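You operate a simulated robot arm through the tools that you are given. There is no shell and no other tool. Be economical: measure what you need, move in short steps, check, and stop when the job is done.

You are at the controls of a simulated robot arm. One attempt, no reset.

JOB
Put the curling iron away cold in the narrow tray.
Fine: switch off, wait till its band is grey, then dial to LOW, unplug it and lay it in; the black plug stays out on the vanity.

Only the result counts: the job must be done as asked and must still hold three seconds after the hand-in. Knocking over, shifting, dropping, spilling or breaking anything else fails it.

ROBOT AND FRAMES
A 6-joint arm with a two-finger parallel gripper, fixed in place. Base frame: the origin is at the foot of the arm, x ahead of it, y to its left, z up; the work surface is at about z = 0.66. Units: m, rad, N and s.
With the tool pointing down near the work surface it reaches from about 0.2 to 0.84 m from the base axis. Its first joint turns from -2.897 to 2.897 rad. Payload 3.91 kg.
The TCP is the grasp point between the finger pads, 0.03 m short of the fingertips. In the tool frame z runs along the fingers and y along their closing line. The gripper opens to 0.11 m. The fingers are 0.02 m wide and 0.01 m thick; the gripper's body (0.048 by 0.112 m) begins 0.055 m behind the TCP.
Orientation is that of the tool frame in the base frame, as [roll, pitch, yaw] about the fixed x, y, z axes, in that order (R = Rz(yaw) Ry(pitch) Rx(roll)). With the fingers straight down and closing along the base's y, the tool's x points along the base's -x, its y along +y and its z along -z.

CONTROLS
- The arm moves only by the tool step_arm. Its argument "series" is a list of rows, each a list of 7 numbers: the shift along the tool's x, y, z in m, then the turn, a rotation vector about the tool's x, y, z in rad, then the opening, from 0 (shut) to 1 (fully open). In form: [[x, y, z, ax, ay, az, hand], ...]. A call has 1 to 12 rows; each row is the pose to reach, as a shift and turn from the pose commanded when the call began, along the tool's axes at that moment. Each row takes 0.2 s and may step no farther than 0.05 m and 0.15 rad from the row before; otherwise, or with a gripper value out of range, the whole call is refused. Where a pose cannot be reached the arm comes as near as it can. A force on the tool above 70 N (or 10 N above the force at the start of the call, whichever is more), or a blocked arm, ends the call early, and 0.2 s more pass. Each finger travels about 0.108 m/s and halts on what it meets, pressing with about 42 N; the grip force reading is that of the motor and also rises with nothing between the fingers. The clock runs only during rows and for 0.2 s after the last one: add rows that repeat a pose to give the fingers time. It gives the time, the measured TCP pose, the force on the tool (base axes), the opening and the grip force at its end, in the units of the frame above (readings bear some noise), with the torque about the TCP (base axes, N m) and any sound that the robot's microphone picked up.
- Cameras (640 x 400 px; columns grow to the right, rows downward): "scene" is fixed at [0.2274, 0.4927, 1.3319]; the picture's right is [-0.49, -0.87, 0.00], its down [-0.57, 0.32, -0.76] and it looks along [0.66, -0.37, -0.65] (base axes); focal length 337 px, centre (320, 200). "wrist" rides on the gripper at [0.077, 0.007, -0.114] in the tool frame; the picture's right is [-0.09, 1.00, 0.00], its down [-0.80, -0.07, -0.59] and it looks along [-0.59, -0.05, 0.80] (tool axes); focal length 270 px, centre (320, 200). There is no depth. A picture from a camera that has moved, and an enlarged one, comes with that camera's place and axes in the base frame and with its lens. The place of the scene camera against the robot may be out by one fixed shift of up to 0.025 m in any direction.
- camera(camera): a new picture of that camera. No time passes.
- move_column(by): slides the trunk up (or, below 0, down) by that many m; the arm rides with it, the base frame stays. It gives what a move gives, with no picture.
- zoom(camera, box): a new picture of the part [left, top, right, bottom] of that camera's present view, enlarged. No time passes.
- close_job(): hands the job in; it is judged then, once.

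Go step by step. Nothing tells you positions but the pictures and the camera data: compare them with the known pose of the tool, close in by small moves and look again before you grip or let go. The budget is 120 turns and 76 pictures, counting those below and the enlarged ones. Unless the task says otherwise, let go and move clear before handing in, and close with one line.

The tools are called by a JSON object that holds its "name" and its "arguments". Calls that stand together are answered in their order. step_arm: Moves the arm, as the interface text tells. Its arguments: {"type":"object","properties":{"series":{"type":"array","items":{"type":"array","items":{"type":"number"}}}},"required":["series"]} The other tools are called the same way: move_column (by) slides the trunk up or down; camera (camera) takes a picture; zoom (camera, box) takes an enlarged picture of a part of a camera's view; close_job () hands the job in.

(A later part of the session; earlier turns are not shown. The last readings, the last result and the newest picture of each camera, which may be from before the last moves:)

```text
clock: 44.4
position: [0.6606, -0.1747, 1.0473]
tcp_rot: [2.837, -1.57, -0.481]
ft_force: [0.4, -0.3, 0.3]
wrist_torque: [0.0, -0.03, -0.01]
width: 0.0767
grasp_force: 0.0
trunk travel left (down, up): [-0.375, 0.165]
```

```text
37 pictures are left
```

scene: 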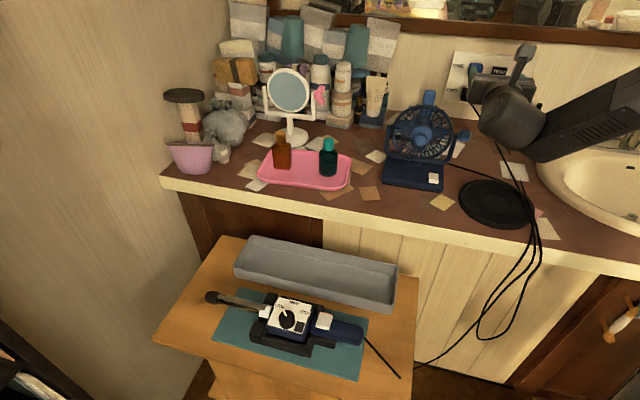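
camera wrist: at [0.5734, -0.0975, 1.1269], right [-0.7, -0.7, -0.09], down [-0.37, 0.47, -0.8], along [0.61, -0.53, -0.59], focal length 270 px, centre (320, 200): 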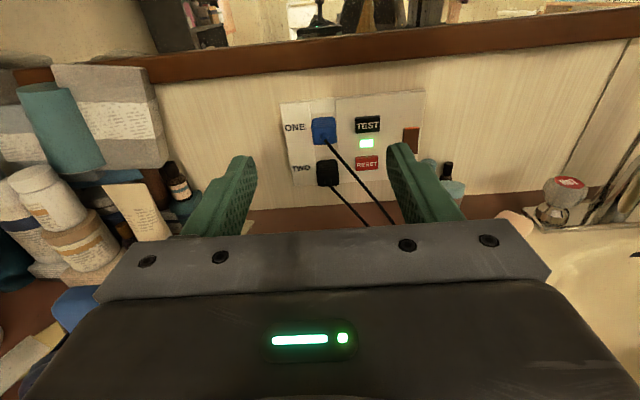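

The plug's face is near (0.825, −0.336, 0.923), nearly straight ahead and below. I'll come down to its height and halve the distance.

{"name": "step_arm", "arguments": {"series": [[-0.04, 0, 0.02, 0, 0, 0, 0.7], [-0.08, 0, 0.04, 0, 0, 0, 0.7], [-0.11, 0, 0.07, 0, 0, 0, 0.7], [-0.12, 0, 0.1, 0, 0, 0, 0.7], [-0.12, 0, 0.1, 0, 0, 0, 0.7]]}}

{"name": "camera", "arguments": {"camera": "wrist"}}

{"name": "camera", "arguments": {"camera": "scene"}}

```text
clock: 45.3
position: [0.7141, -0.231, 0.9588]
tcp_rot: [-0.555, -1.527, 2.904]
ft_force: [0.3, -4.1, 38.3]
wrist_torque: [3.32, 1.74, -0.23]
width: 0.0771
grasp_force: 0.1
trunk travel left (down, up): [-0.375, 0.165]
stopped in row 4: the force on the tool passed its limit at 78 N (the readings are from after the stop); the commanded pose is now the measured one
```

```text
36 pictures are left
camera wrist: at [0.6249, -0.1542, 1.0326], right [-0.7, -0.7, -0.11], down [-0.33, 0.46, -0.82], along [0.63, -0.54, -0.56], focal length 270 px, centre (320, 200)
```

wrist: 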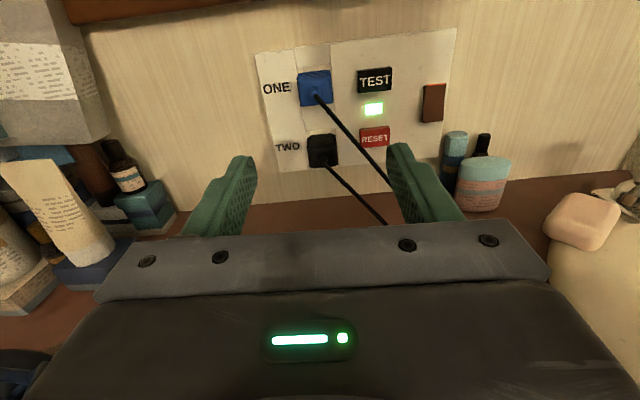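

```text
35 pictures are left
```

scene: 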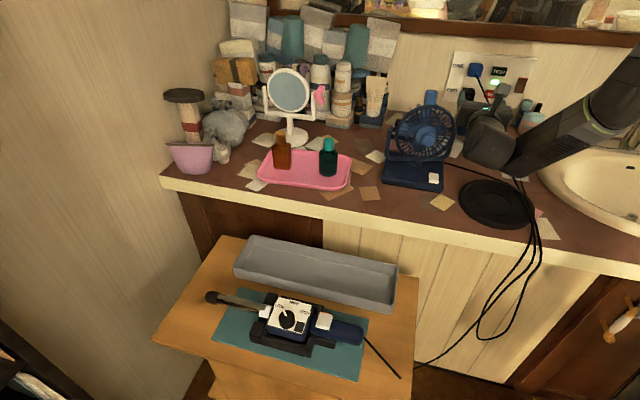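

I touched something under the hand, probably the fan's side knob. I'll back straight up right away and check the fan.

{"name": "step_arm", "arguments": {"series": [[0.02, 0, 0, 0, 0, 0, 0.7], [0.05, 0, 0, 0, 0, 0, 0.7], [0.09, 0, 0, 0, 0, 0, 0.7]]}}

{"name": "zoom", "arguments": {"camera": "scene", "box": [360, 70, 520, 230]}}

```text
clock: 46.1
position: [0.7119, -0.2274, 1.0396]
tcp_rot: [-0.577, -1.544, 2.928]
ft_force: [0.4, 0.3, 0.0]
wrist_torque: [0.01, 0.0, 0.04]
width: 0.077
grasp_force: 0.0
trunk travel left (down, up): [-0.375, 0.165]
```

```text
2.50 times, centred on (440, 150) of scene
camera zoom: at [0.2274, 0.4927, 1.3319], right [-0.49, -0.87, 0.0], down [-0.57, 0.32, -0.76], along [0.66, -0.37, -0.65], focal length 843 px, centre (20, 325)
```

zoom: 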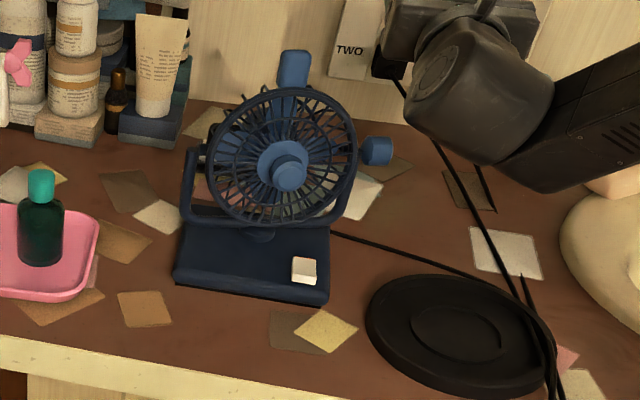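

{"name": "zoom", "arguments": {"camera": "scene", "box": [420, 140, 580, 240]}}

{"name": "zoom", "arguments": {"camera": "scene", "box": [430, 50, 590, 150]}}

```text
4.00 times, centred on (500, 190) of scene
camera zoom: at [0.2274, 0.4927, 1.3319], right [-0.49, -0.87, 0.0], down [-0.57, 0.32, -0.76], along [0.66, -0.37, -0.65], focal length 1348 px, centre (-400, 240)
```

zoom: 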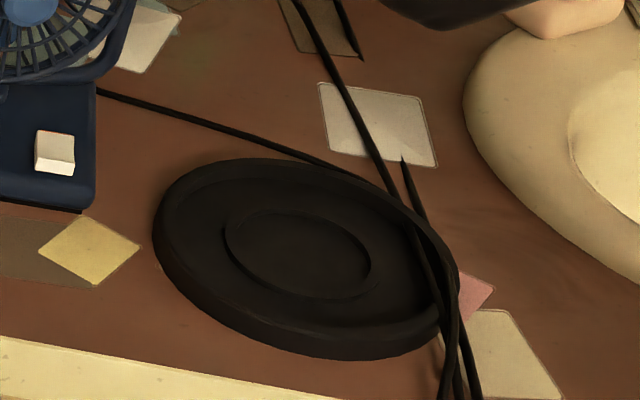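

```text
4.00 times, centred on (510, 100) of scene
camera zoom: at [0.2274, 0.4927, 1.3319], right [-0.49, -0.87, 0.0], down [-0.57, 0.32, -0.76], along [0.66, -0.37, -0.65], focal length 1348 px, centre (-440, 600)
```

zoom: 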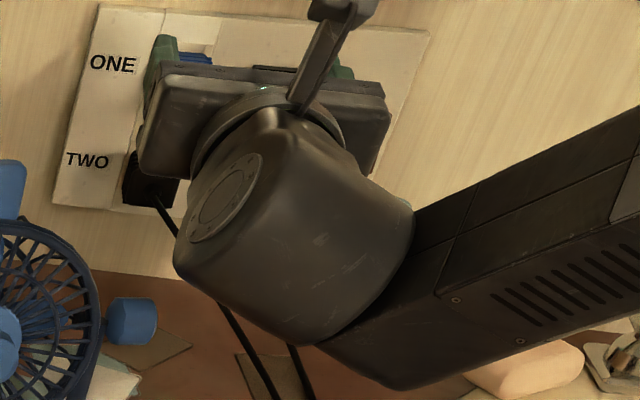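

The fan's base hasn't moved; its swivelling head looks slightly turned. The wrist has to stay high over the fan's knob, so I'll pitch the tool about 35° downward before going in.

{"name": "step_arm", "arguments": {"series": [[0, 0, 0, 0, -0.13, 0, 0.7], [0, 0, 0, 0, -0.26, 0, 0.7], [0, 0, 0, 0, -0.39, 0, 0.7], [0, 0, 0, 0, -0.52, 0, 0.7], [0, 0, 0, 0, -0.62, 0, 0.7], [0, 0, 0, 0, -0.62, 0, 0.7]]}}

{"name": "camera", "arguments": {"camera": "wrist"}}

{"name": "camera", "arguments": {"camera": "scene"}}

```text
clock: 47.5
position: [0.7147, -0.2298, 1.0382]
tcp_rot: [-3.115, -0.974, -0.812]
ft_force: [-0.5, 0.6, -0.1]
wrist_torque: [0.01, -0.02, 0.02]
width: 0.0768
grasp_force: 0.1
trunk travel left (down, up): [-0.375, 0.165]
```

```text
31 pictures are left
camera wrist: at [0.6705, -0.1996, 1.1691], right [-0.74, -0.67, -0.09], down [-0.61, 0.72, -0.33], along [0.28, -0.19, -0.94], focal length 270 px, centre (320, 200)
```

wrist: 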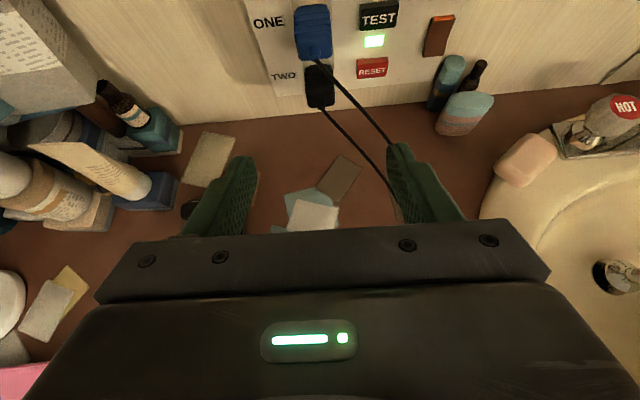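

```text
30 pictures are left
```

scene: 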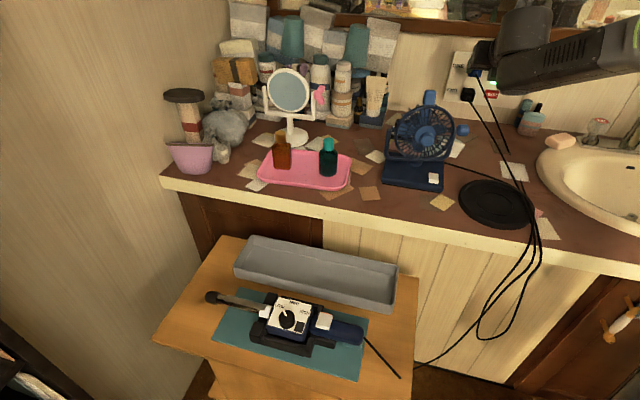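

The plug is almost exactly along the tool axis, about 0.2 m ahead. I'll narrow the fingers slightly and advance 0.13 m.

{"name": "step_arm", "arguments": {"series": [[-0.002, -0.001, 0.04, 0, 0, 0, 0.5], [-0.003, -0.002, 0.08, 0, 0, 0, 0.48], [-0.004, -0.002, 0.11, 0, 0, 0, 0.48], [-0.005, -0.002, 0.13, 0, 0, 0, 0.48], [-0.005, -0.002, 0.13, 0, 0, 0, 0.48]]}}

{"name": "camera", "arguments": {"camera": "wrist"}}

{"name": "camera", "arguments": {"camera": "scene"}}

```text
clock: 48.7
position: [0.7911, -0.3039, 0.9608]
tcp_rot: [-3.116, -0.974, -0.813]
ft_force: [-0.7, 0.0, 0.0]
wrist_torque: [-0.01, -0.02, 0.02]
width: 0.0528
grasp_force: 0.0
trunk travel left (down, up): [-0.375, 0.165]
```

```text
29 pictures are left
camera wrist: at [0.7474, -0.2728, 1.0914], right [-0.74, -0.67, -0.09], down [-0.61, 0.72, -0.33], along [0.28, -0.19, -0.94], focal length 270 px, centre (320, 200)
```

wrist: 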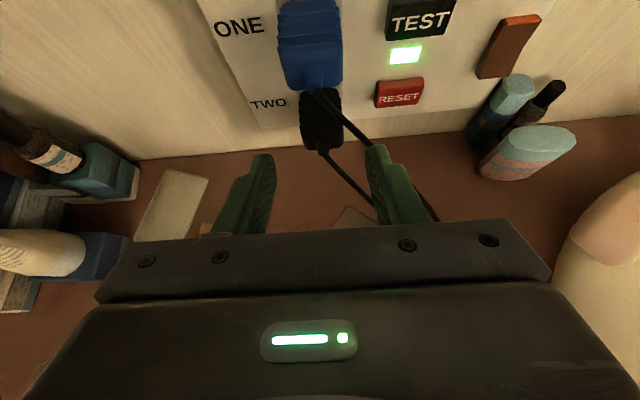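

```text
28 pictures are left
```

scene: 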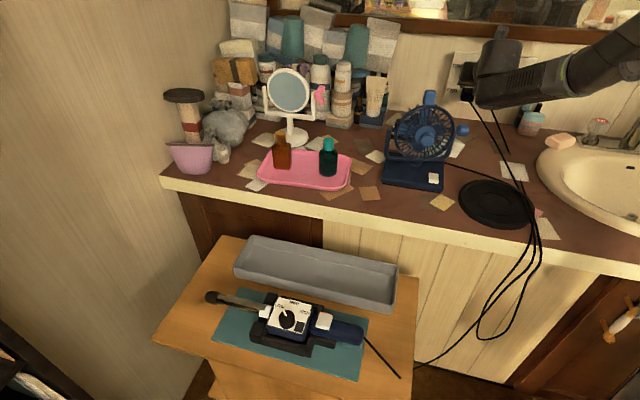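

The plug is lined up between the fingers. I'll advance another 0.055 m and check clearance to the blue plug.

{"name": "step_arm", "arguments": {"series": [[0, 0.001, 0.03, 0, 0, 0, 0.48], [-0.001, 0.001, 0.055, 0, 0, 0, 0.48], [-0.001, 0.001, 0.055, 0, 0, 0, 0.48]]}}

{"name": "camera", "arguments": {"camera": "wrist"}}

{"name": "zoom", "arguments": {"camera": "scene", "box": [430, 50, 590, 150]}}

```text
clock: 49.5
position: [0.8225, -0.3378, 0.9303]
tcp_rot: [-3.117, -0.974, -0.812]
ft_force: [-0.4, 0.1, 0.2]
wrist_torque: [0.01, 0.0, -0.01]
width: 0.0528
grasp_force: 0.0
trunk travel left (down, up): [-0.375, 0.165]
```

```text
27 pictures are left
camera wrist: at [0.7776, -0.3059, 1.0596], right [-0.74, -0.67, -0.09], down [-0.61, 0.72, -0.33], along [0.28, -0.19, -0.94], focal length 270 px, centre (320, 200)
```

wrist: 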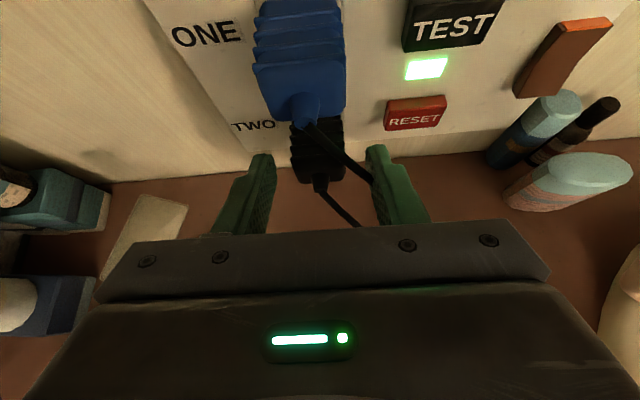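

```text
4.00 times, centred on (510, 100) of scene
camera zoom: at [0.2274, 0.4927, 1.3319], right [-0.49, -0.87, 0.0], down [-0.57, 0.32, -0.76], along [0.66, -0.37, -0.65], focal length 1348 px, centre (-440, 600)
```

zoom: 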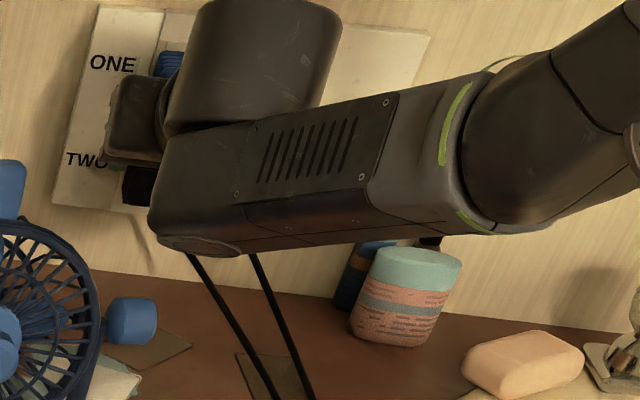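

{"name": "zoom", "arguments": {"camera": "wrist", "box": [240, 80, 432, 200]}}

```text
3.33 times, centred on (336, 140) of wrist
camera zoom: at [0.7776, -0.3059, 1.0596], right [-0.74, -0.67, -0.09], down [-0.61, 0.72, -0.33], along [0.28, -0.19, -0.94], focal length 901 px, centre (267, 400)
```

zoom: 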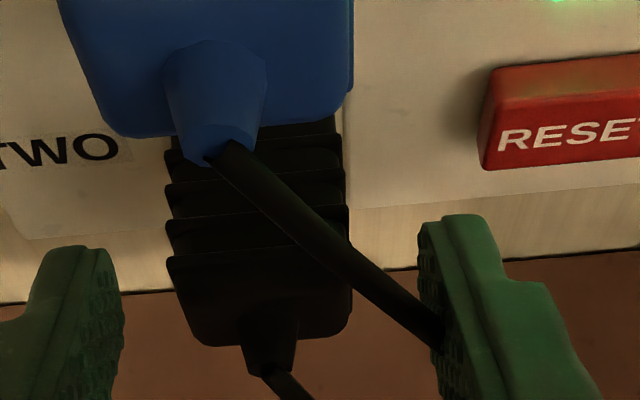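

The cords don't resist the fingers, and the plug sits between them. I'll advance the last 22 mm and close.

{"name": "step_arm", "arguments": {"series": [[0, -0.002, 0.01, 0, 0, 0, 0.48], [0, -0.002, 0.022, 0, 0, 0, 0.48], [0, -0.002, 0.022, 0, 0, 0, 0.48], [0, -0.002, 0.022, 0, 0, 0, 0.35], [0, -0.002, 0.022, 0, 0, 0, 0.2], [0, -0.002, 0.022, 0, 0, 0, 0.2]]}}

{"name": "zoom", "arguments": {"camera": "wrist", "box": [224, 40, 416, 220]}}

```text
clock: 50.9
position: [0.8366, -0.3463, 0.918]
tcp_rot: [-3.117, -0.974, -0.812]
ft_force: [0.7, -0.2, -0.4]
wrist_torque: [0.02, 0.01, 0.01]
width: 0.0327
grasp_force: 42.0
trunk travel left (down, up): [-0.375, 0.165]
heard: snap
```

```text
2.22 times, centred on (320, 130) of wrist
camera zoom: at [0.7921, -0.3155, 1.0472], right [-0.74, -0.67, -0.09], down [-0.61, 0.72, -0.33], along [0.28, -0.19, -0.94], focal length 601 px, centre (320, 356)
```

zoom: 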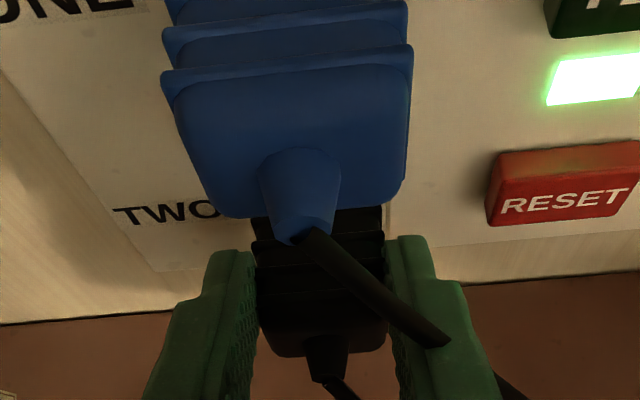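

The plug is gripped. Now I'll pull it straight out from the wall.

{"name": "step_arm", "arguments": {"series": [[-0.0056, 0, -0.0083, 0, 0, 0, 0.2], [-0.0112, 0, -0.0165, 0, 0, 0, 0.2], [-0.0169, 0.001, -0.0248, 0, 0, 0, 0.2], [-0.0225, 0.001, -0.033, 0, 0, 0, 0.2], [-0.0281, 0.001, -0.0413, 0, 0, 0, 0.2], [-0.0337, 0.001, -0.0496, 0, 0, 0, 0.2]]}}

{"name": "camera", "arguments": {"camera": "wrist"}}

```text
clock: 52.3
position: [0.7919, -0.3048, 0.9178]
tcp_rot: [-3.115, -0.974, -0.811]
ft_force: [0.6, -0.1, 0.1]
wrist_torque: [-0.02, 0.0, 0.01]
width: 0.0327
grasp_force: 41.8
trunk travel left (down, up): [-0.375, 0.165]
```

```text
23 pictures are left
camera wrist: at [0.7474, -0.2744, 1.0469], right [-0.74, -0.67, -0.09], down [-0.61, 0.72, -0.33], along [0.28, -0.19, -0.94], focal length 270 px, centre (320, 200)
```

wrist: 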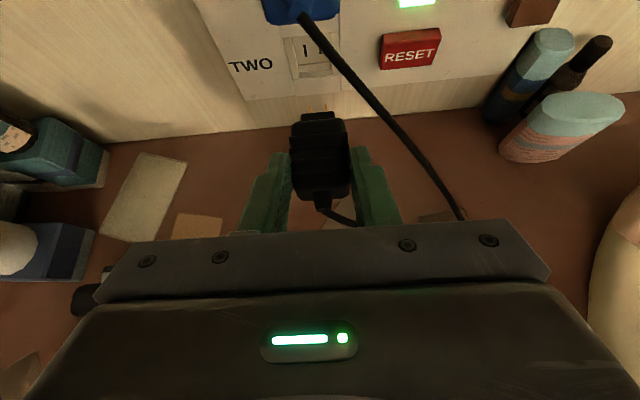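

The plug is out and the blue one is undisturbed. I'll lower it toward the vanity top in small steps.

{"name": "step_arm", "arguments": {"series": [[-0.005, 0, 0.0034, 0, 0, 0, 0.2], [-0.01, 0, 0.0067, 0, 0, 0, 0.2], [-0.0132, 0, 0.009, 0, 0, 0, 0.2]]}}

{"name": "step_arm", "arguments": {"series": [[-0.0025, 0, 0.0017, 0, 0, 0, 0.2], [-0.005, 0, 0.0034, 0, 0, 0, 0.2]]}}

```text
clock: 53.1
position: [0.7918, -0.3052, 0.9016]
tcp_rot: [-3.115, -0.975, -0.811]
ft_force: [0.4, 0.0, -0.4]
wrist_torque: [-0.01, 0.03, 0.03]
width: 0.0328
grasp_force: 41.6
trunk travel left (down, up): [-0.375, 0.165]
```

```text
clock: 53.7
position: [0.7941, -0.3034, 0.8967]
tcp_rot: [-3.112, -0.974, -0.811]
ft_force: [-0.7, -0.5, 0.4]
wrist_torque: [0.03, 0.01, 0.02]
width: 0.0328
grasp_force: 42.3
trunk travel left (down, up): [-0.375, 0.165]
```

No contact yet, so I'll keep going down.

{"name": "step_arm", "arguments": {"series": [[-0.0025, 0, 0.0017, 0, 0, 0, 0.2], [-0.005, 0, 0.0034, 0, 0, 0, 0.2]]}}

{"name": "camera", "arguments": {"camera": "wrist"}}

```text
clock: 54.3
position: [0.7929, -0.3041, 0.8909]
tcp_rot: [-3.114, -0.971, -0.811]
ft_force: [0.4, 0.0, -0.6]
wrist_torque: [0.0, 0.01, 0.01]
width: 0.0327
grasp_force: 41.9
trunk travel left (down, up): [-0.375, 0.165]
```

```text
22 pictures are left
camera wrist: at [0.7488, -0.2732, 1.0201], right [-0.74, -0.67, -0.09], down [-0.61, 0.72, -0.33], along [0.28, -0.19, -0.94], focal length 270 px, centre (320, 200)
```

wrist: 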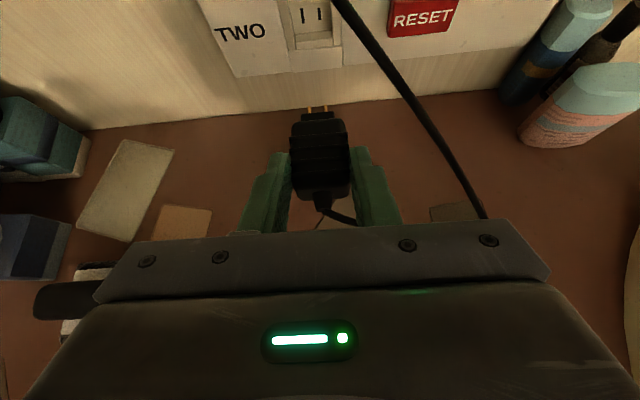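

{"name": "step_arm", "arguments": {"series": [[-0.0025, 0, 0.0017, 0, 0, 0, 0.2], [-0.005, 0, 0.0034, 0, 0, 0, 0.2]]}}

{"name": "zoom", "arguments": {"camera": "scene", "box": [390, 60, 550, 160]}}

```text
clock: 54.9
position: [0.7933, -0.3045, 0.8837]
tcp_rot: [-3.115, -0.975, -0.812]
ft_force: [-0.3, -1.1, -0.2]
wrist_torque: [0.02, 0.01, -0.03]
width: 0.0329
grasp_force: 41.9
trunk travel left (down, up): [-0.375, 0.165]
```

```text
4.00 times, centred on (470, 110) of scene
camera zoom: at [0.2274, 0.4927, 1.3319], right [-0.49, -0.87, 0.0], down [-0.57, 0.32, -0.76], along [0.66, -0.37, -0.65], focal length 1348 px, centre (-280, 560)
```

zoom: 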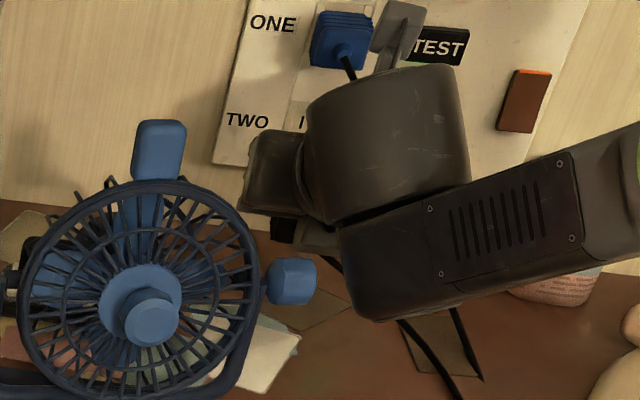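

{"name": "step_arm", "arguments": {"series": [[-0.0025, 0, 0.0017, 0, 0, 0, 0.2], [-0.005, 0, 0.0034, 0, 0, 0, 0.2]]}}

{"name": "step_arm", "arguments": {"series": [[-0.0025, 0, 0.0017, 0, 0, 0, 0.2], [-0.005, 0, 0.0034, 0, 0, 0, 0.2]]}}

```text
clock: 55.5
position: [0.794, -0.3048, 0.88]
tcp_rot: [-3.114, -0.974, -0.812]
ft_force: [0.4, 0.4, 0.6]
wrist_torque: [0.01, 0.0, 0.01]
width: 0.0329
grasp_force: 42.4
trunk travel left (down, up): [-0.375, 0.165]
```

```text
clock: 56.1
position: [0.7947, -0.3045, 0.8731]
tcp_rot: [-3.116, -0.976, -0.812]
ft_force: [0.4, -0.6, 0.6]
wrist_torque: [0.03, 0.03, 0.01]
width: 0.0328
grasp_force: 42.1
trunk travel left (down, up): [-0.375, 0.165]
```

{"name": "step_arm", "arguments": {"series": [[-0.0025, 0, 0.0017, 0, 0, 0, 0.2], [-0.005, 0, 0.0034, 0, 0, 0, 0.2]]}}

{"name": "step_arm", "arguments": {"series": [[-0.0025, 0, 0.0017, 0, 0, 0, 0.2], [-0.005, 0, 0.0034, 0, 0, 0, 0.2]]}}

{"name": "camera", "arguments": {"camera": "wrist"}}

```text
clock: 56.7
position: [0.7928, -0.3045, 0.8667]
tcp_rot: [-3.115, -0.973, -0.81]
ft_force: [-0.2, -0.5, -0.1]
wrist_torque: [0.02, 0.0, -0.03]
width: 0.0329
grasp_force: 42.0
trunk travel left (down, up): [-0.375, 0.165]
```

```text
clock: 57.3
position: [0.7941, -0.3036, 0.8592]
tcp_rot: [-3.114, -0.974, -0.812]
ft_force: [0.5, 0.1, 0.4]
wrist_torque: [0.0, -0.01, 0.0]
width: 0.0328
grasp_force: 42.3
trunk travel left (down, up): [-0.375, 0.165]
```

```text
20 pictures are left
camera wrist: at [0.7487, -0.2737, 0.9898], right [-0.74, -0.67, -0.09], down [-0.61, 0.72, -0.33], along [0.28, -0.19, -0.94], focal length 270 px, centre (320, 200)
```

wrist: 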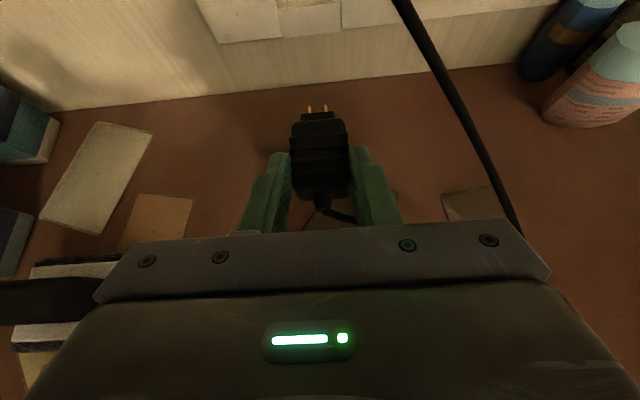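

The surface is lower than I assumed, around z≈0.82. I'll continue down and watch the force.

{"name": "step_arm", "arguments": {"series": [[-0.0025, 0, 0.0017, 0, 0, 0, 0.2], [-0.005, 0, 0.0034, 0, 0, 0, 0.2], [-0.0075, 0, 0.0051, 0, 0, 0, 0.2]]}}

{"name": "step_arm", "arguments": {"series": [[-0.0025, 0, 0.0017, 0, 0, 0, 0.2], [-0.005, 0, 0.0034, 0, 0, 0, 0.2]]}}

```text
clock: 58.1
position: [0.7926, -0.3061, 0.8525]
tcp_rot: [-3.111, -0.976, -0.817]
ft_force: [0.7, -0.7, 0.4]
wrist_torque: [0.01, 0.01, -0.03]
width: 0.0327
grasp_force: 41.8
trunk travel left (down, up): [-0.375, 0.165]
```

```text
clock: 58.7
position: [0.7911, -0.3058, 0.8479]
tcp_rot: [-3.11, -0.977, -0.818]
ft_force: [-0.1, 0.2, -0.3]
wrist_torque: [0.0, 0.01, 0.03]
width: 0.0326
grasp_force: 41.9
trunk travel left (down, up): [-0.375, 0.165]
```

The pose is drifting slightly, so I'll check for arm contact.

{"name": "camera", "arguments": {"camera": "scene"}}

{"name": "zoom", "arguments": {"camera": "wrist", "box": [224, 90, 416, 240]}}

```text
19 pictures are left
```

scene: 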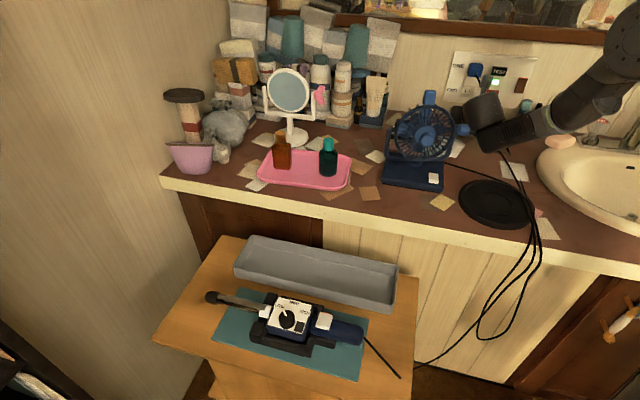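

```text
2.67 times, centred on (320, 165) of wrist
camera zoom: at [0.7472, -0.2761, 0.9774], right [-0.74, -0.66, -0.09], down [-0.61, 0.72, -0.33], along [0.29, -0.19, -0.94], focal length 721 px, centre (320, 293)
```

zoom: 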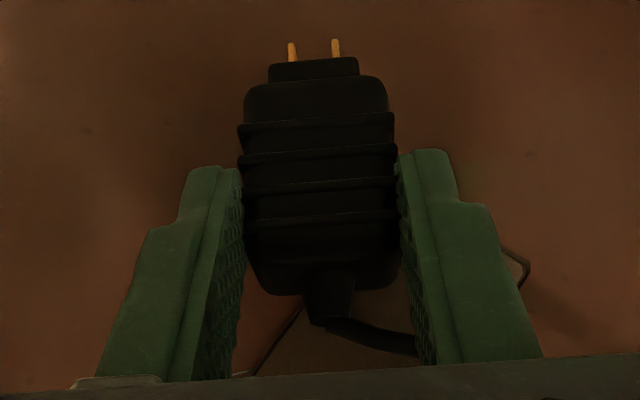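

Nothing seems to be touching; it's likely a joint limit. I'll use the trunk to lower the rest in small amounts.

{"name": "move_column", "arguments": {"by": -0.008}}

{"name": "move_column", "arguments": {"by": -0.005}}

```text
clock: 59.3
position: [0.7896, -0.3075, 0.843]
tcp_rot: [-3.1, -0.978, -0.825]
ft_force: [0.2, -0.3, -0.1]
wrist_torque: [-0.02, 0.01, 0.01]
width: 0.0326
grasp_force: 41.9
trunk travel left (down, up): [-0.367, 0.173]
```

```text
clock: 59.8
position: [0.7894, -0.309, 0.8421]
tcp_rot: [-3.096, -0.984, -0.832]
ft_force: [-0.5, 0.0, -0.1]
wrist_torque: [0.02, -0.01, 0.0]
width: 0.0325
grasp_force: 42.1
trunk travel left (down, up): [-0.362, 0.178]
```

An arm link seems to be resting on something, so I'll undo this and look closely.

{"name": "move_column", "arguments": {"by": 0.02}}

{"name": "zoom", "arguments": {"camera": "scene", "box": [400, 60, 624, 200]}}

```text
clock: 60.5
position: [0.7936, -0.3044, 0.8491]
tcp_rot: [-3.119, -0.972, -0.807]
ft_force: [-1.0, 0.0, -0.4]
wrist_torque: [-0.01, 0.05, -0.01]
width: 0.0329
grasp_force: 42.2
trunk travel left (down, up): [-0.382, 0.158]
```

```text
2.86 times, centred on (512, 130) of scene
camera zoom: at [0.2274, 0.4927, 1.3319], right [-0.49, -0.87, 0.0], down [-0.57, 0.32, -0.76], along [0.66, -0.37, -0.65], focal length 963 px, centre (-229, 400)
```

zoom: 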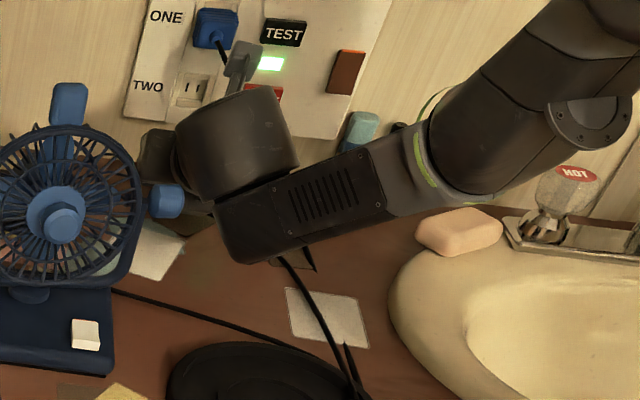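

The rear of the wrist sits just on the counter, and the plug is only a few millimetres above the surface. I'll release it here and lift straight up.

{"name": "step_arm", "arguments": {"series": [[0, 0, 0, 0, 0, 0, 0.38], [0, 0, 0, 0, 0, 0, 0.46], [0, 0, 0, 0, 0, 0, 0.46], [0.012, 0, -0.008, 0, 0, 0, 0.46], [0.033, 0, -0.022, 0, 0, 0, 0.46], [0.066, 0, -0.045, 0, 0, 0, 0.46], [0.1, 0, -0.067, 0, 0, 0, 0.46]]}}

{"name": "camera", "arguments": {"camera": "wrist"}}

```text
clock: 62.1
position: [0.7894, -0.3053, 0.9716]
tcp_rot: [-3.114, -0.973, -0.81]
ft_force: [0.0, 0.4, -0.9]
wrist_torque: [0.02, -0.04, -0.03]
width: 0.0505
grasp_force: 0.1
trunk travel left (down, up): [-0.382, 0.158]
```

```text
16 pictures are left
camera wrist: at [0.7454, -0.2738, 1.101], right [-0.74, -0.67, -0.09], down [-0.61, 0.72, -0.33], along [0.28, -0.19, -0.94], focal length 270 px, centre (320, 200)
```

wrist: 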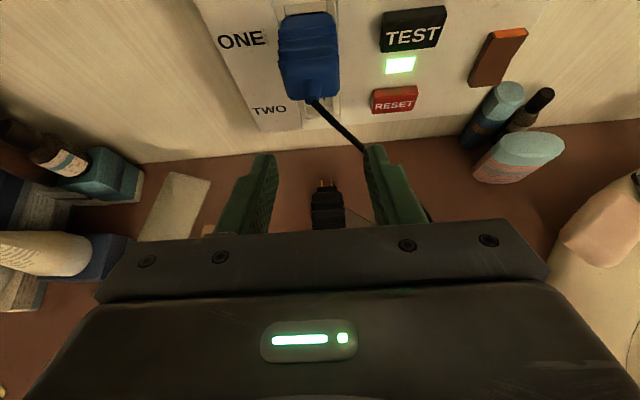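

The plug lies on the vanity. I'll rise, back away from the wall, and return to the tool-down orientation.

{"name": "step_arm", "arguments": {"series": [[0.041, 0, -0.028, 0, 0, 0, 0.46], [0.082, 0, -0.056, 0, 0, 0, 0.46], [0.124, 0, -0.084, 0, 0, 0, 0.46], [0.165, 0, -0.112, 0, 0, 0, 0.46], [0.139, 0, -0.15, 0, 0, 0, 0.46], [0.113, 0, -0.188, 0, 0, 0, 0.46], [0.087, 0, -0.226, 0, 0, 0, 0.46], [0.061, 0, -0.264, 0, 0, 0, 0.46], [0.035, 0, -0.302, 0, 0, 0, 0.46], [0.009, 0, -0.34, 0, 0, 0, 0.46], [-0.015, 0, -0.376, 0, 0, 0, 0.46], [-0.015, 0, -0.376, 0, 0, 0, 0.46]]}}

{"name": "step_arm", "arguments": {"series": [[0, 0, 0, 0, 0.13, 0, 0.46], [0, 0, 0, 0, 0.26, 0, 0.46], [0, 0, 0, 0, 0.39, 0, 0.46], [0, 0, 0, 0, 0.52, 0, 0.46], [0, 0, 0, 0, 0.6, 0, 0.46], [0, 0, 0, 0, 0.6, 0, 0.46]]}}

{"name": "step_arm", "arguments": {"series": [[0, 0, 0, 0, 0, 0.14, 0.5], [0, 0, 0, 0, 0, 0.28, 0.5], [0, 0, 0, 0, 0, 0.42, 0.5], [0, 0, 0, 0, 0, 0.56, 0.5], [0, 0, 0, 0, 0, 0.7, 0.5], [0, 0, 0, 0, 0, 0.84, 0.5], [0, 0, 0, 0, 0, 0.98, 0.5], [0, 0, 0, 0, 0, 1.12, 0.5], [0, 0, 0, 0, 0, 1.26, 0.5], [0, 0, 0, 0, 0, 1.4, 0.5], [0, 0, 0, 0, 0, 1.5, 0.5], [0, 0, 0, 0, 0, 1.571, 0.5]]}}

```text
refused: row 3 steps farther than a row can; nothing moved
```

```text
clock: 63.5
position: [0.7926, -0.3064, 0.973]
tcp_rot: [-1.248, -1.554, -2.685]
ft_force: [-0.9, 0.0, -0.1]
wrist_torque: [0.0, -0.04, 0.0]
width: 0.0505
grasp_force: 0.1
trunk travel left (down, up): [-0.382, 0.158]
```

```text
clock: 66.1
position: [0.7931, -0.3065, 0.9717]
tcp_rot: [-1.569, 0.016, -2.359]
ft_force: [0.1, 0.0, 0.3]
wrist_torque: [0.0, -0.01, -0.01]
width: 0.0548
grasp_force: 0.0
trunk travel left (down, up): [-0.382, 0.158]
```

One move was refused, so the turn happened near the wall, but without any contact. Now I'll rise and back off in small rows.

{"name": "step_arm", "arguments": {"series": [[0, -0.045, 0, 0, 0, 0, 0.5], [0, -0.09, 0, 0, 0, 0, 0.5], [0, -0.135, 0, 0, 0, 0, 0.5], [0, -0.18, 0, 0, 0, 0, 0.5], [0, -0.2, -0.03, 0, 0, 0, 0.5], [0, -0.2, -0.075, 0, 0, 0, 0.5], [0, -0.2, -0.12, 0, 0, 0, 0.5], [0, -0.2, -0.165, 0, 0, 0, 0.5], [0, -0.2, -0.21, 0, 0, 0, 0.5], [0, -0.2, -0.255, 0, 0, 0, 0.5], [0, -0.2, -0.3, 0, 0, 0, 0.5], [0, -0.2, -0.3, 0, 0, 0, 0.5]]}}

{"name": "camera", "arguments": {"camera": "scene"}}

```text
clock: 68.7
position: [0.5777, -0.0935, 1.1681]
tcp_rot: [-1.566, 0.014, -2.362]
ft_force: [-0.2, 0.3, 0.4]
wrist_torque: [0.01, 0.0, -0.03]
width: 0.0549
grasp_force: 0.1
trunk travel left (down, up): [-0.382, 0.158]
```

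```text
15 pictures are left
```

scene: 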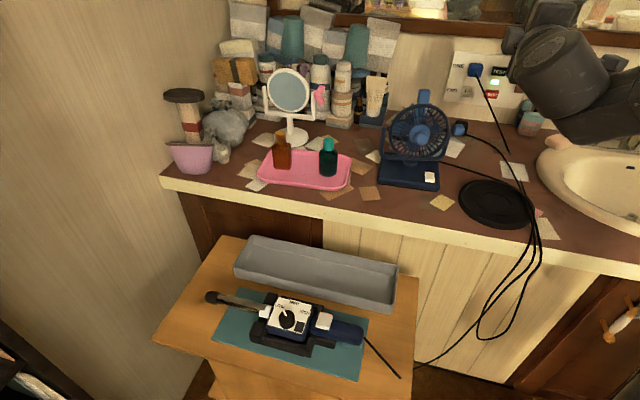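

The fan looks slightly shifted. I'll enlarge to measure it.

{"name": "zoom", "arguments": {"camera": "scene", "box": [360, 70, 520, 230]}}

```text
2.50 times, centred on (440, 150) of scene
camera zoom: at [0.2274, 0.4927, 1.3319], right [-0.49, -0.87, 0.0], down [-0.57, 0.32, -0.76], along [0.66, -0.37, -0.65], focal length 843 px, centre (20, 325)
```

zoom: 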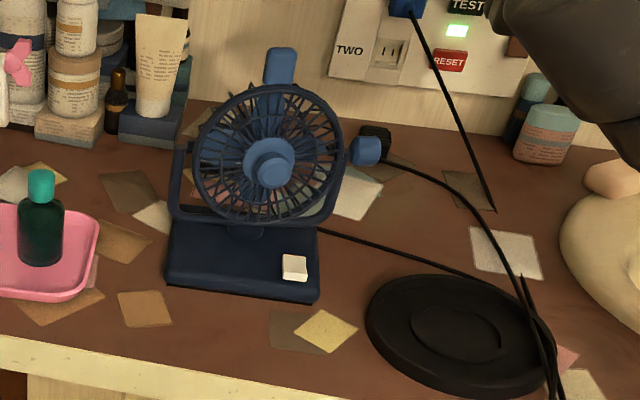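

The fan's base shifted about 8 mm; nudging it could make that worse, so I'll leave it and stay away from it. The plug lies free on the vanity, so now I'll return to the iron and tray with the tool pointing down.

{"name": "step_arm", "arguments": {"series": [[-0.022, -0.01, -0.024, 0, 0, 0, 0.8], [-0.044, -0.01, -0.048, -0.14, 0, 0, 0.8], [-0.066, -0.01, -0.072, -0.28, 0, 0, 0.8], [-0.088, 0, -0.096, -0.42, 0, 0, 0.8], [-0.11, 0, -0.12, -0.57, 0, 0, 0.8], [-0.132, 0, -0.144, -0.71, 0, 0, 0.8], [-0.154, 0, -0.168, -0.86, 0, 0, 0.8], [-0.176, 0, -0.192, -1.0, 0, 0, 0.8], [-0.198, 0, -0.216, -1.15, 0, 0, 0.8], [-0.22, 0.03, -0.24, -1.29, 0, 0, 0.8], [-0.242, 0.07, -0.264, -1.43, 0, 0, 0.8], [-0.263, 0.1, -0.288, -1.571, 0, 0, 0.8]]}}

{"name": "camera", "arguments": {"camera": "wrist"}}

```text
refused: row 11 steps farther than a row can; nothing moved
```

```text
13 pictures are left
camera wrist: at [0.4416, -0.066, 1.1612], right [0.08, 0.07, -0.99], down [0.15, 0.99, 0.08], along [0.99, -0.15, 0.06], focal length 270 px, centre (320, 200)
```

wrist: 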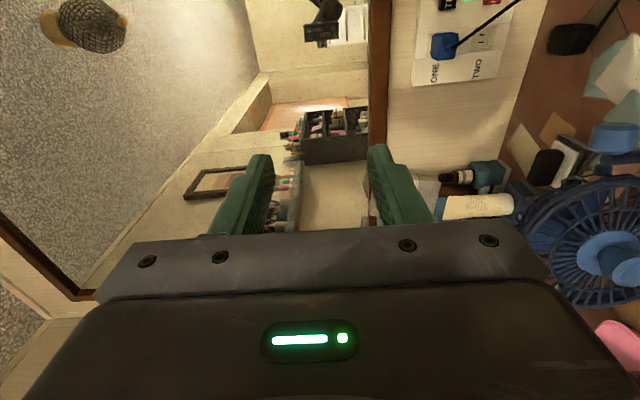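

That move was refused, so I'll redo it with smaller rows.

{"name": "step_arm", "arguments": {"series": [[-0.022, -0.01, -0.024, 0, 0, 0, 0.8], [-0.044, -0.01, -0.048, -0.14, 0, 0, 0.8], [-0.066, -0.01, -0.072, -0.28, 0, 0, 0.8], [-0.088, -0.01, -0.096, -0.42, 0, 0, 0.8], [-0.11, -0.01, -0.12, -0.565, 0, 0, 0.8], [-0.132, -0.01, -0.144, -0.71, 0, 0, 0.8], [-0.154, -0.01, -0.168, -0.855, 0, 0, 0.8], [-0.176, 0, -0.192, -1.0, 0, 0, 0.8], [-0.198, 0.02, -0.216, -1.145, 0, 0, 0.8], [-0.22, 0.045, -0.24, -1.29, 0, 0, 0.8], [-0.24, 0.07, -0.262, -1.43, 0, 0, 0.8], [-0.26, 0.1, -0.284, -1.571, 0, 0, 0.8]]}}

{"name": "camera", "arguments": {"camera": "wrist"}}

```text
clock: 71.3
position: [0.5657, 0.2947, 1.071]
tcp_rot: [-3.139, 0.013, -2.358]
ft_force: [-0.9, -0.4, 0.5]
wrist_torque: [-0.03, -0.01, 0.02]
width: 0.0878
grasp_force: 0.0
trunk travel left (down, up): [-0.382, 0.158]
```

```text
12 pictures are left
camera wrist: at [0.5036, 0.2439, 1.1872], right [-0.64, 0.77, 0.0], down [0.61, 0.51, 0.61], along [0.47, 0.39, -0.8], focal length 270 px, centre (320, 200)
```

wrist: 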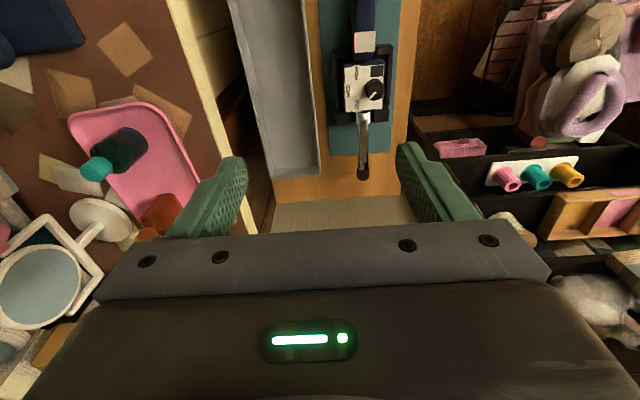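

I can see both the iron and the tray. I'll enlarge for measurements.

{"name": "zoom", "arguments": {"camera": "wrist", "box": [200, 0, 456, 160]}}

```text
2.50 times, centred on (328, 80) of wrist
camera zoom: at [0.5036, 0.2439, 1.1872], right [-0.64, 0.77, 0.0], down [0.61, 0.51, 0.61], along [0.47, 0.39, -0.8], focal length 676 px, centre (300, 500)
```

zoom: 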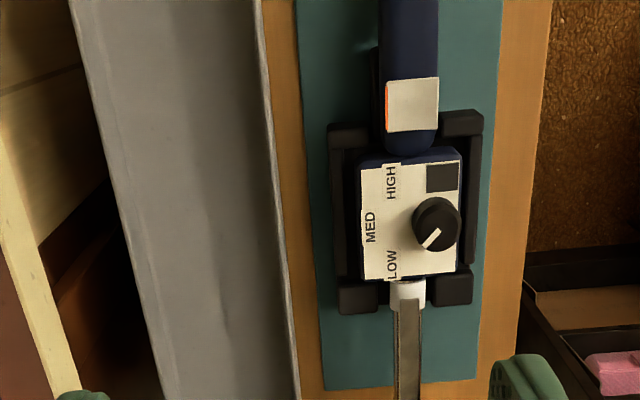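

Measured in the tool frame, the iron's handle grip spot is at (x 0.047, y 0.069). The tray centre is about 0.138 m to the tray side and 0.029 m toward the handle end. I'll go above the handle.

{"name": "step_arm", "arguments": {"series": [[0.02, 0.025, 0.03, 0, 0, 0, 0.7], [0.035, 0.05, 0.06, 0, 0, 0, 0.7], [0.047, 0.069, 0.09, 0, 0, 0, 0.7], [0.047, 0.069, 0.135, 0, 0, 0, 0.7], [0.047, 0.069, 0.18, 0, 0, 0, 0.7], [0.047, 0.069, 0.225, 0, 0, 0, 0.7], [0.047, 0.069, 0.27, 0, 0.013, 0, 0.7], [0.047, 0.069, 0.27, 0, 0.013, 0, 0.7]]}}

{"name": "zoom", "arguments": {"camera": "wrist", "box": [180, 40, 460, 220]}}

```text
clock: 73.1
position: [0.4888, 0.3085, 0.8011]
tcp_rot: [-3.14, 0.002, -2.359]
ft_force: [-0.7, 0.0, 0.5]
wrist_torque: [-0.03, 0.02, -0.01]
width: 0.0766
grasp_force: 0.1
trunk travel left (down, up): [-0.382, 0.158]
```

```text
2.22 times, centred on (320, 130) of wrist
camera zoom: at [0.4278, 0.2607, 0.918], right [-0.64, 0.77, 0.0], down [0.62, 0.51, 0.6], along [0.46, 0.38, -0.8], focal length 601 px, centre (320, 356)
```

zoom: 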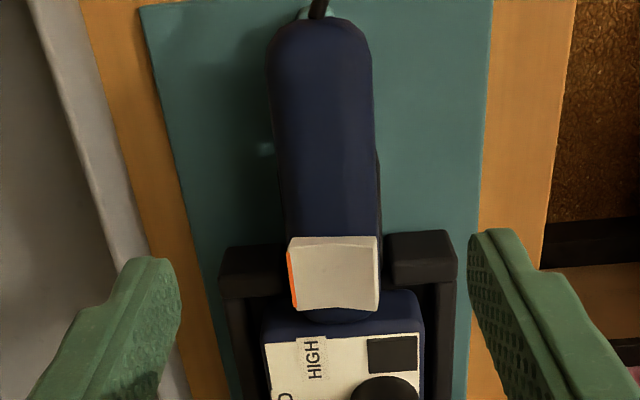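

The handle is centred and clear of the cradle posts. I'll lower and close on the handle.

{"name": "step_arm", "arguments": {"series": [[-0.003, 0.002, 0.03, 0, 0, 0, 0.7], [-0.003, 0.002, 0.06, 0, 0, 0, 0.7], [-0.003, 0.002, 0.078, 0, 0, 0, 0.7], [-0.003, 0.002, 0.078, 0, 0, 0, 0.5], [-0.003, 0.002, 0.078, 0, 0, 0, 0.3], [-0.003, 0.002, 0.078, 0, 0, 0, 0.25], [-0.003, 0.002, 0.078, 0, 0, 0, 0.25]]}}

```text
clock: 74.7
position: [0.491, 0.3135, 0.7236]
tcp_rot: [-3.14, 0.003, -2.359]
ft_force: [-1.2, 1.3, 0.7]
wrist_torque: [0.1, 0.12, 0.26]
width: 0.034
grasp_force: 42.0
trunk travel left (down, up): [-0.382, 0.158]
```

The handle is gripped at 34 mm. I'll do a slow test lift.

{"name": "step_arm", "arguments": {"series": [[0, 0, -0.01, 0, 0, 0, 0.2], [0, 0, -0.02, 0, 0, 0, 0.2], [0, 0, -0.03, 0, 0, 0, 0.2], [0, 0, -0.04, 0, 0, 0, 0.2], [0, 0, -0.05, 0, 0, 0, 0.2], [0, 0, -0.05, 0, 0, 0, 0.2]]}}

{"name": "zoom", "arguments": {"camera": "scene", "box": [190, 230, 430, 380]}}

```text
clock: 76.1
position: [0.4871, 0.3128, 0.7759]
tcp_rot: [-3.139, 0.002, -2.361]
ft_force: [0.4, -0.7, -4.0]
wrist_torque: [-0.29, 0.22, -0.02]
width: 0.0339
grasp_force: 42.1
trunk travel left (down, up): [-0.382, 0.158]
```

```text
2.67 times, centred on (310, 305) of scene
camera zoom: at [0.2274, 0.4927, 1.3319], right [-0.49, -0.87, 0.0], down [-0.57, 0.32, -0.76], along [0.66, -0.37, -0.65], focal length 899 px, centre (347, -80)
```

zoom: 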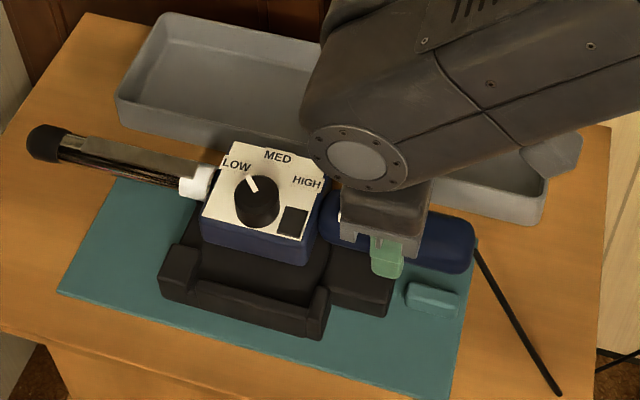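

It lifts level and firmly, still on LOW with a grey band. I'll raise it more and carry it over the tray.

{"name": "step_arm", "arguments": {"series": [[0, 0, -0.025, 0, 0, 0, 0.2], [0, 0, -0.05, 0, 0, 0, 0.2], [0, 0, -0.06, 0, 0, 0, 0.2], [0.006, -0.025, -0.06, 0, 0, 0, 0.2], [0.012, -0.05, -0.06, 0, 0, 0, 0.2], [0.018, -0.075, -0.06, 0, 0, 0, 0.2], [0.024, -0.1, -0.06, 0, 0, 0, 0.2], [0.029, -0.125, -0.06, 0, 0, 0, 0.2], [0.029, -0.138, -0.06, 0, 0, 0, 0.2], [0.029, -0.138, -0.06, 0, 0, 0, 0.2]]}}

{"name": "camera", "arguments": {"camera": "wrist"}}

{"name": "zoom", "arguments": {"camera": "scene", "box": [190, 210, 430, 360]}}

```text
clock: 78.3
position: [0.5634, 0.1939, 0.8335]
tcp_rot: [-3.138, 0.001, -2.36]
ft_force: [0.1, -0.3, -4.9]
wrist_torque: [-0.22, 0.29, 0.02]
width: 0.0342
grasp_force: 41.8
trunk travel left (down, up): [-0.382, 0.158]
```

```text
8 pictures are left
camera wrist: at [0.5019, 0.1444, 0.9503], right [-0.64, 0.77, 0.0], down [0.62, 0.52, 0.6], along [0.46, 0.38, -0.8], focal length 270 px, centre (320, 200)
```

wrist: 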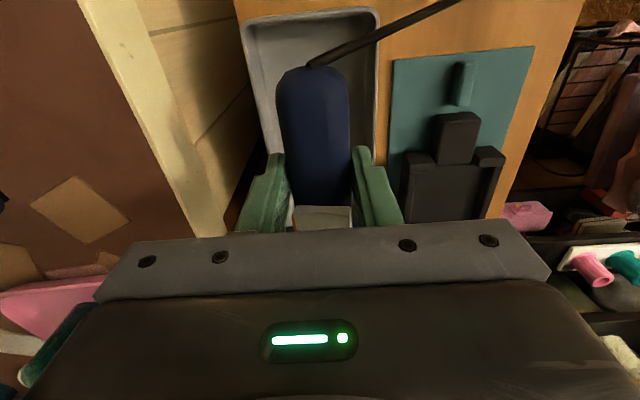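

```text
2.67 times, centred on (310, 285) of scene
camera zoom: at [0.2274, 0.4927, 1.3319], right [-0.49, -0.87, 0.0], down [-0.57, 0.32, -0.76], along [0.66, -0.37, -0.65], focal length 899 px, centre (347, -27)
```

zoom: 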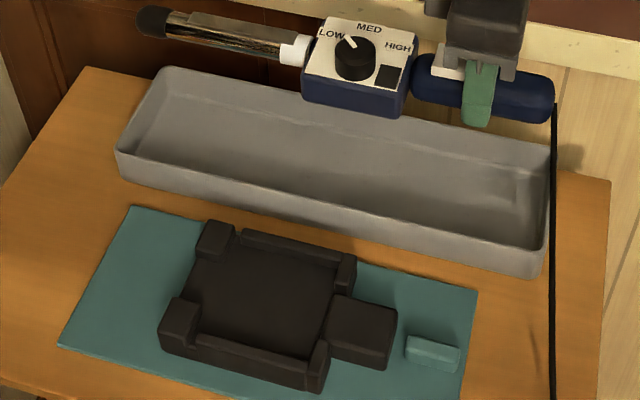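

The iron is centred over the tray, with about 1 cm spare at each end. I'll shift 2.5 mm toward the handle end, lower to just above the rim, and check.

{"name": "step_arm", "arguments": {"series": [[0.0025, 0.001, 0.02, 0, 0, 0, 0.2], [0.0025, 0.001, 0.04, 0, 0, 0, 0.2], [0.0025, 0.001, 0.06, 0, 0, 0, 0.2], [0.0025, 0.001, 0.06, 0, 0, 0, 0.2]]}}

{"name": "zoom", "arguments": {"camera": "scene", "box": [210, 220, 420, 350]}}

```text
clock: 79.3
position: [0.561, 0.1923, 0.774]
tcp_rot: [-3.138, 0.002, -2.36]
ft_force: [0.6, -0.5, -4.7]
wrist_torque: [-0.23, 0.28, -0.02]
width: 0.0338
grasp_force: 41.6
trunk travel left (down, up): [-0.382, 0.158]
```

```text
3.05 times, centred on (315, 285) of scene
camera zoom: at [0.2274, 0.4927, 1.3319], right [-0.49, -0.87, 0.0], down [-0.57, 0.32, -0.76], along [0.66, -0.37, -0.65], focal length 1027 px, centre (335, -59)
```

zoom: 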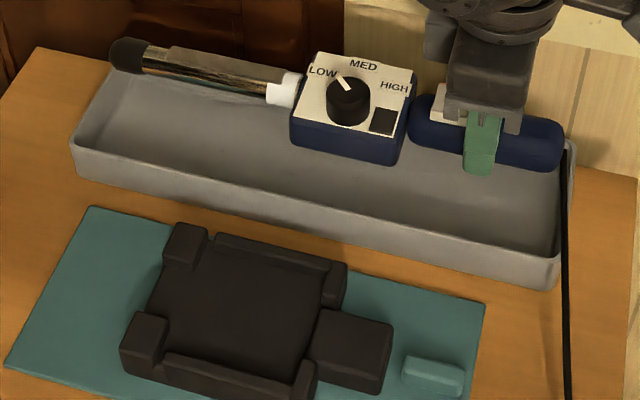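

The margins look evenly split if I shift 2 mm more toward the handle end. I'll lower into the tray with force checks.

{"name": "step_arm", "arguments": {"series": [[0.002, 0, 0.01, 0, 0, 0, 0.2], [0.002, 0, 0.02, 0, 0, 0, 0.2], [0.002, 0, 0.03, 0, 0, 0, 0.2], [0.002, 0, 0.038, 0, 0, 0, 0.2]]}}

{"name": "step_arm", "arguments": {"series": [[0, 0, 0.005, 0, 0, 0, 0.2], [0, 0, 0.01, 0, 0, 0, 0.2]]}}

```text
clock: 80.3
position: [0.5591, 0.1923, 0.7371]
tcp_rot: [-3.138, 0.001, -2.36]
ft_force: [-0.3, 0.6, -4.5]
wrist_torque: [-0.23, 0.27, -0.03]
width: 0.0339
grasp_force: 41.6
trunk travel left (down, up): [-0.382, 0.158]
```

```text
clock: 80.9
position: [0.5605, 0.1922, 0.7273]
tcp_rot: [-3.138, 0.001, -2.36]
ft_force: [1.5, 0.6, -3.9]
wrist_torque: [-0.24, 0.22, 0.0]
width: 0.0336
grasp_force: 42.2
trunk travel left (down, up): [-0.382, 0.158]
```

{"name": "step_arm", "arguments": {"series": [[0, 0, 0.004, 0, 0, 0, 0.2], [0, 0, 0.007, 0, 0, 0, 0.2]]}}

{"name": "zoom", "arguments": {"camera": "scene", "box": [210, 220, 420, 350]}}

```text
clock: 81.5
position: [0.5601, 0.191, 0.7198]
tcp_rot: [-3.137, 0.001, -2.361]
ft_force: [-1.0, 0.3, -4.6]
wrist_torque: [-0.25, 0.26, -0.03]
width: 0.0339
grasp_force: 42.0
trunk travel left (down, up): [-0.382, 0.158]
```

```text
3.05 times, centred on (315, 285) of scene
camera zoom: at [0.2274, 0.4927, 1.3319], right [-0.49, -0.87, 0.0], down [-0.57, 0.32, -0.76], along [0.66, -0.37, -0.65], focal length 1027 px, centre (335, -59)
```

zoom: 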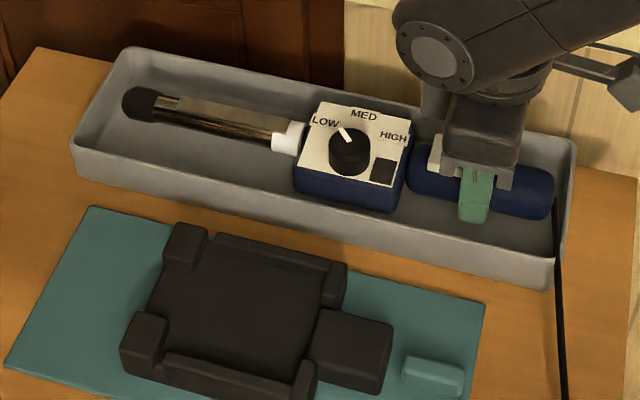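

The iron fits inside the tray with room at both ends. I'll lower the last bit until it touches the floor.

{"name": "step_arm", "arguments": {"series": [[0, 0, 0.003, 0, 0, 0, 0.2], [0, 0, 0.006, 0, 0, 0, 0.2]]}}

{"name": "step_arm", "arguments": {"series": [[0, 0, 0.003, 0, 0, 0, 0.2], [0, 0, 0.005, 0, 0, 0, 0.2]]}}

```text
clock: 82.1
position: [0.56, 0.1919, 0.7128]
tcp_rot: [-3.138, 0.0, -2.359]
ft_force: [0.3, -0.5, -4.5]
wrist_torque: [-0.27, 0.28, 0.0]
width: 0.0341
grasp_force: 41.6
trunk travel left (down, up): [-0.382, 0.158]
```

```text
clock: 82.7
position: [0.5608, 0.1918, 0.708]
tcp_rot: [-3.139, 0.003, -2.359]
ft_force: [-0.2, 0.8, -4.6]
wrist_torque: [-0.25, 0.23, 0.0]
width: 0.0339
grasp_force: 41.6
trunk travel left (down, up): [-0.382, 0.158]
```

{"name": "step_arm", "arguments": {"series": [[0, 0, 0.002, 0, 0, 0, 0.2], [0, 0, 0.004, 0, 0, 0, 0.2]]}}

{"name": "step_arm", "arguments": {"series": [[0, 0, 0.002, 0, 0, 0, 0.2], [0, 0, 0.004, 0, 0, 0, 0.2]]}}

```text
clock: 83.3
position: [0.5612, 0.1914, 0.7047]
tcp_rot: [-3.137, 0.001, -2.359]
ft_force: [-0.2, -0.7, -4.6]
wrist_torque: [-0.29, 0.23, -0.01]
width: 0.034
grasp_force: 41.7
trunk travel left (down, up): [-0.382, 0.158]
```

```text
clock: 83.9
position: [0.5617, 0.1905, 0.7013]
tcp_rot: [-3.137, 0.004, -2.359]
ft_force: [-0.8, -0.8, -0.8]
wrist_torque: [0.13, 0.03, 0.09]
width: 0.0338
grasp_force: 41.7
trunk travel left (down, up): [-0.382, 0.158]
```

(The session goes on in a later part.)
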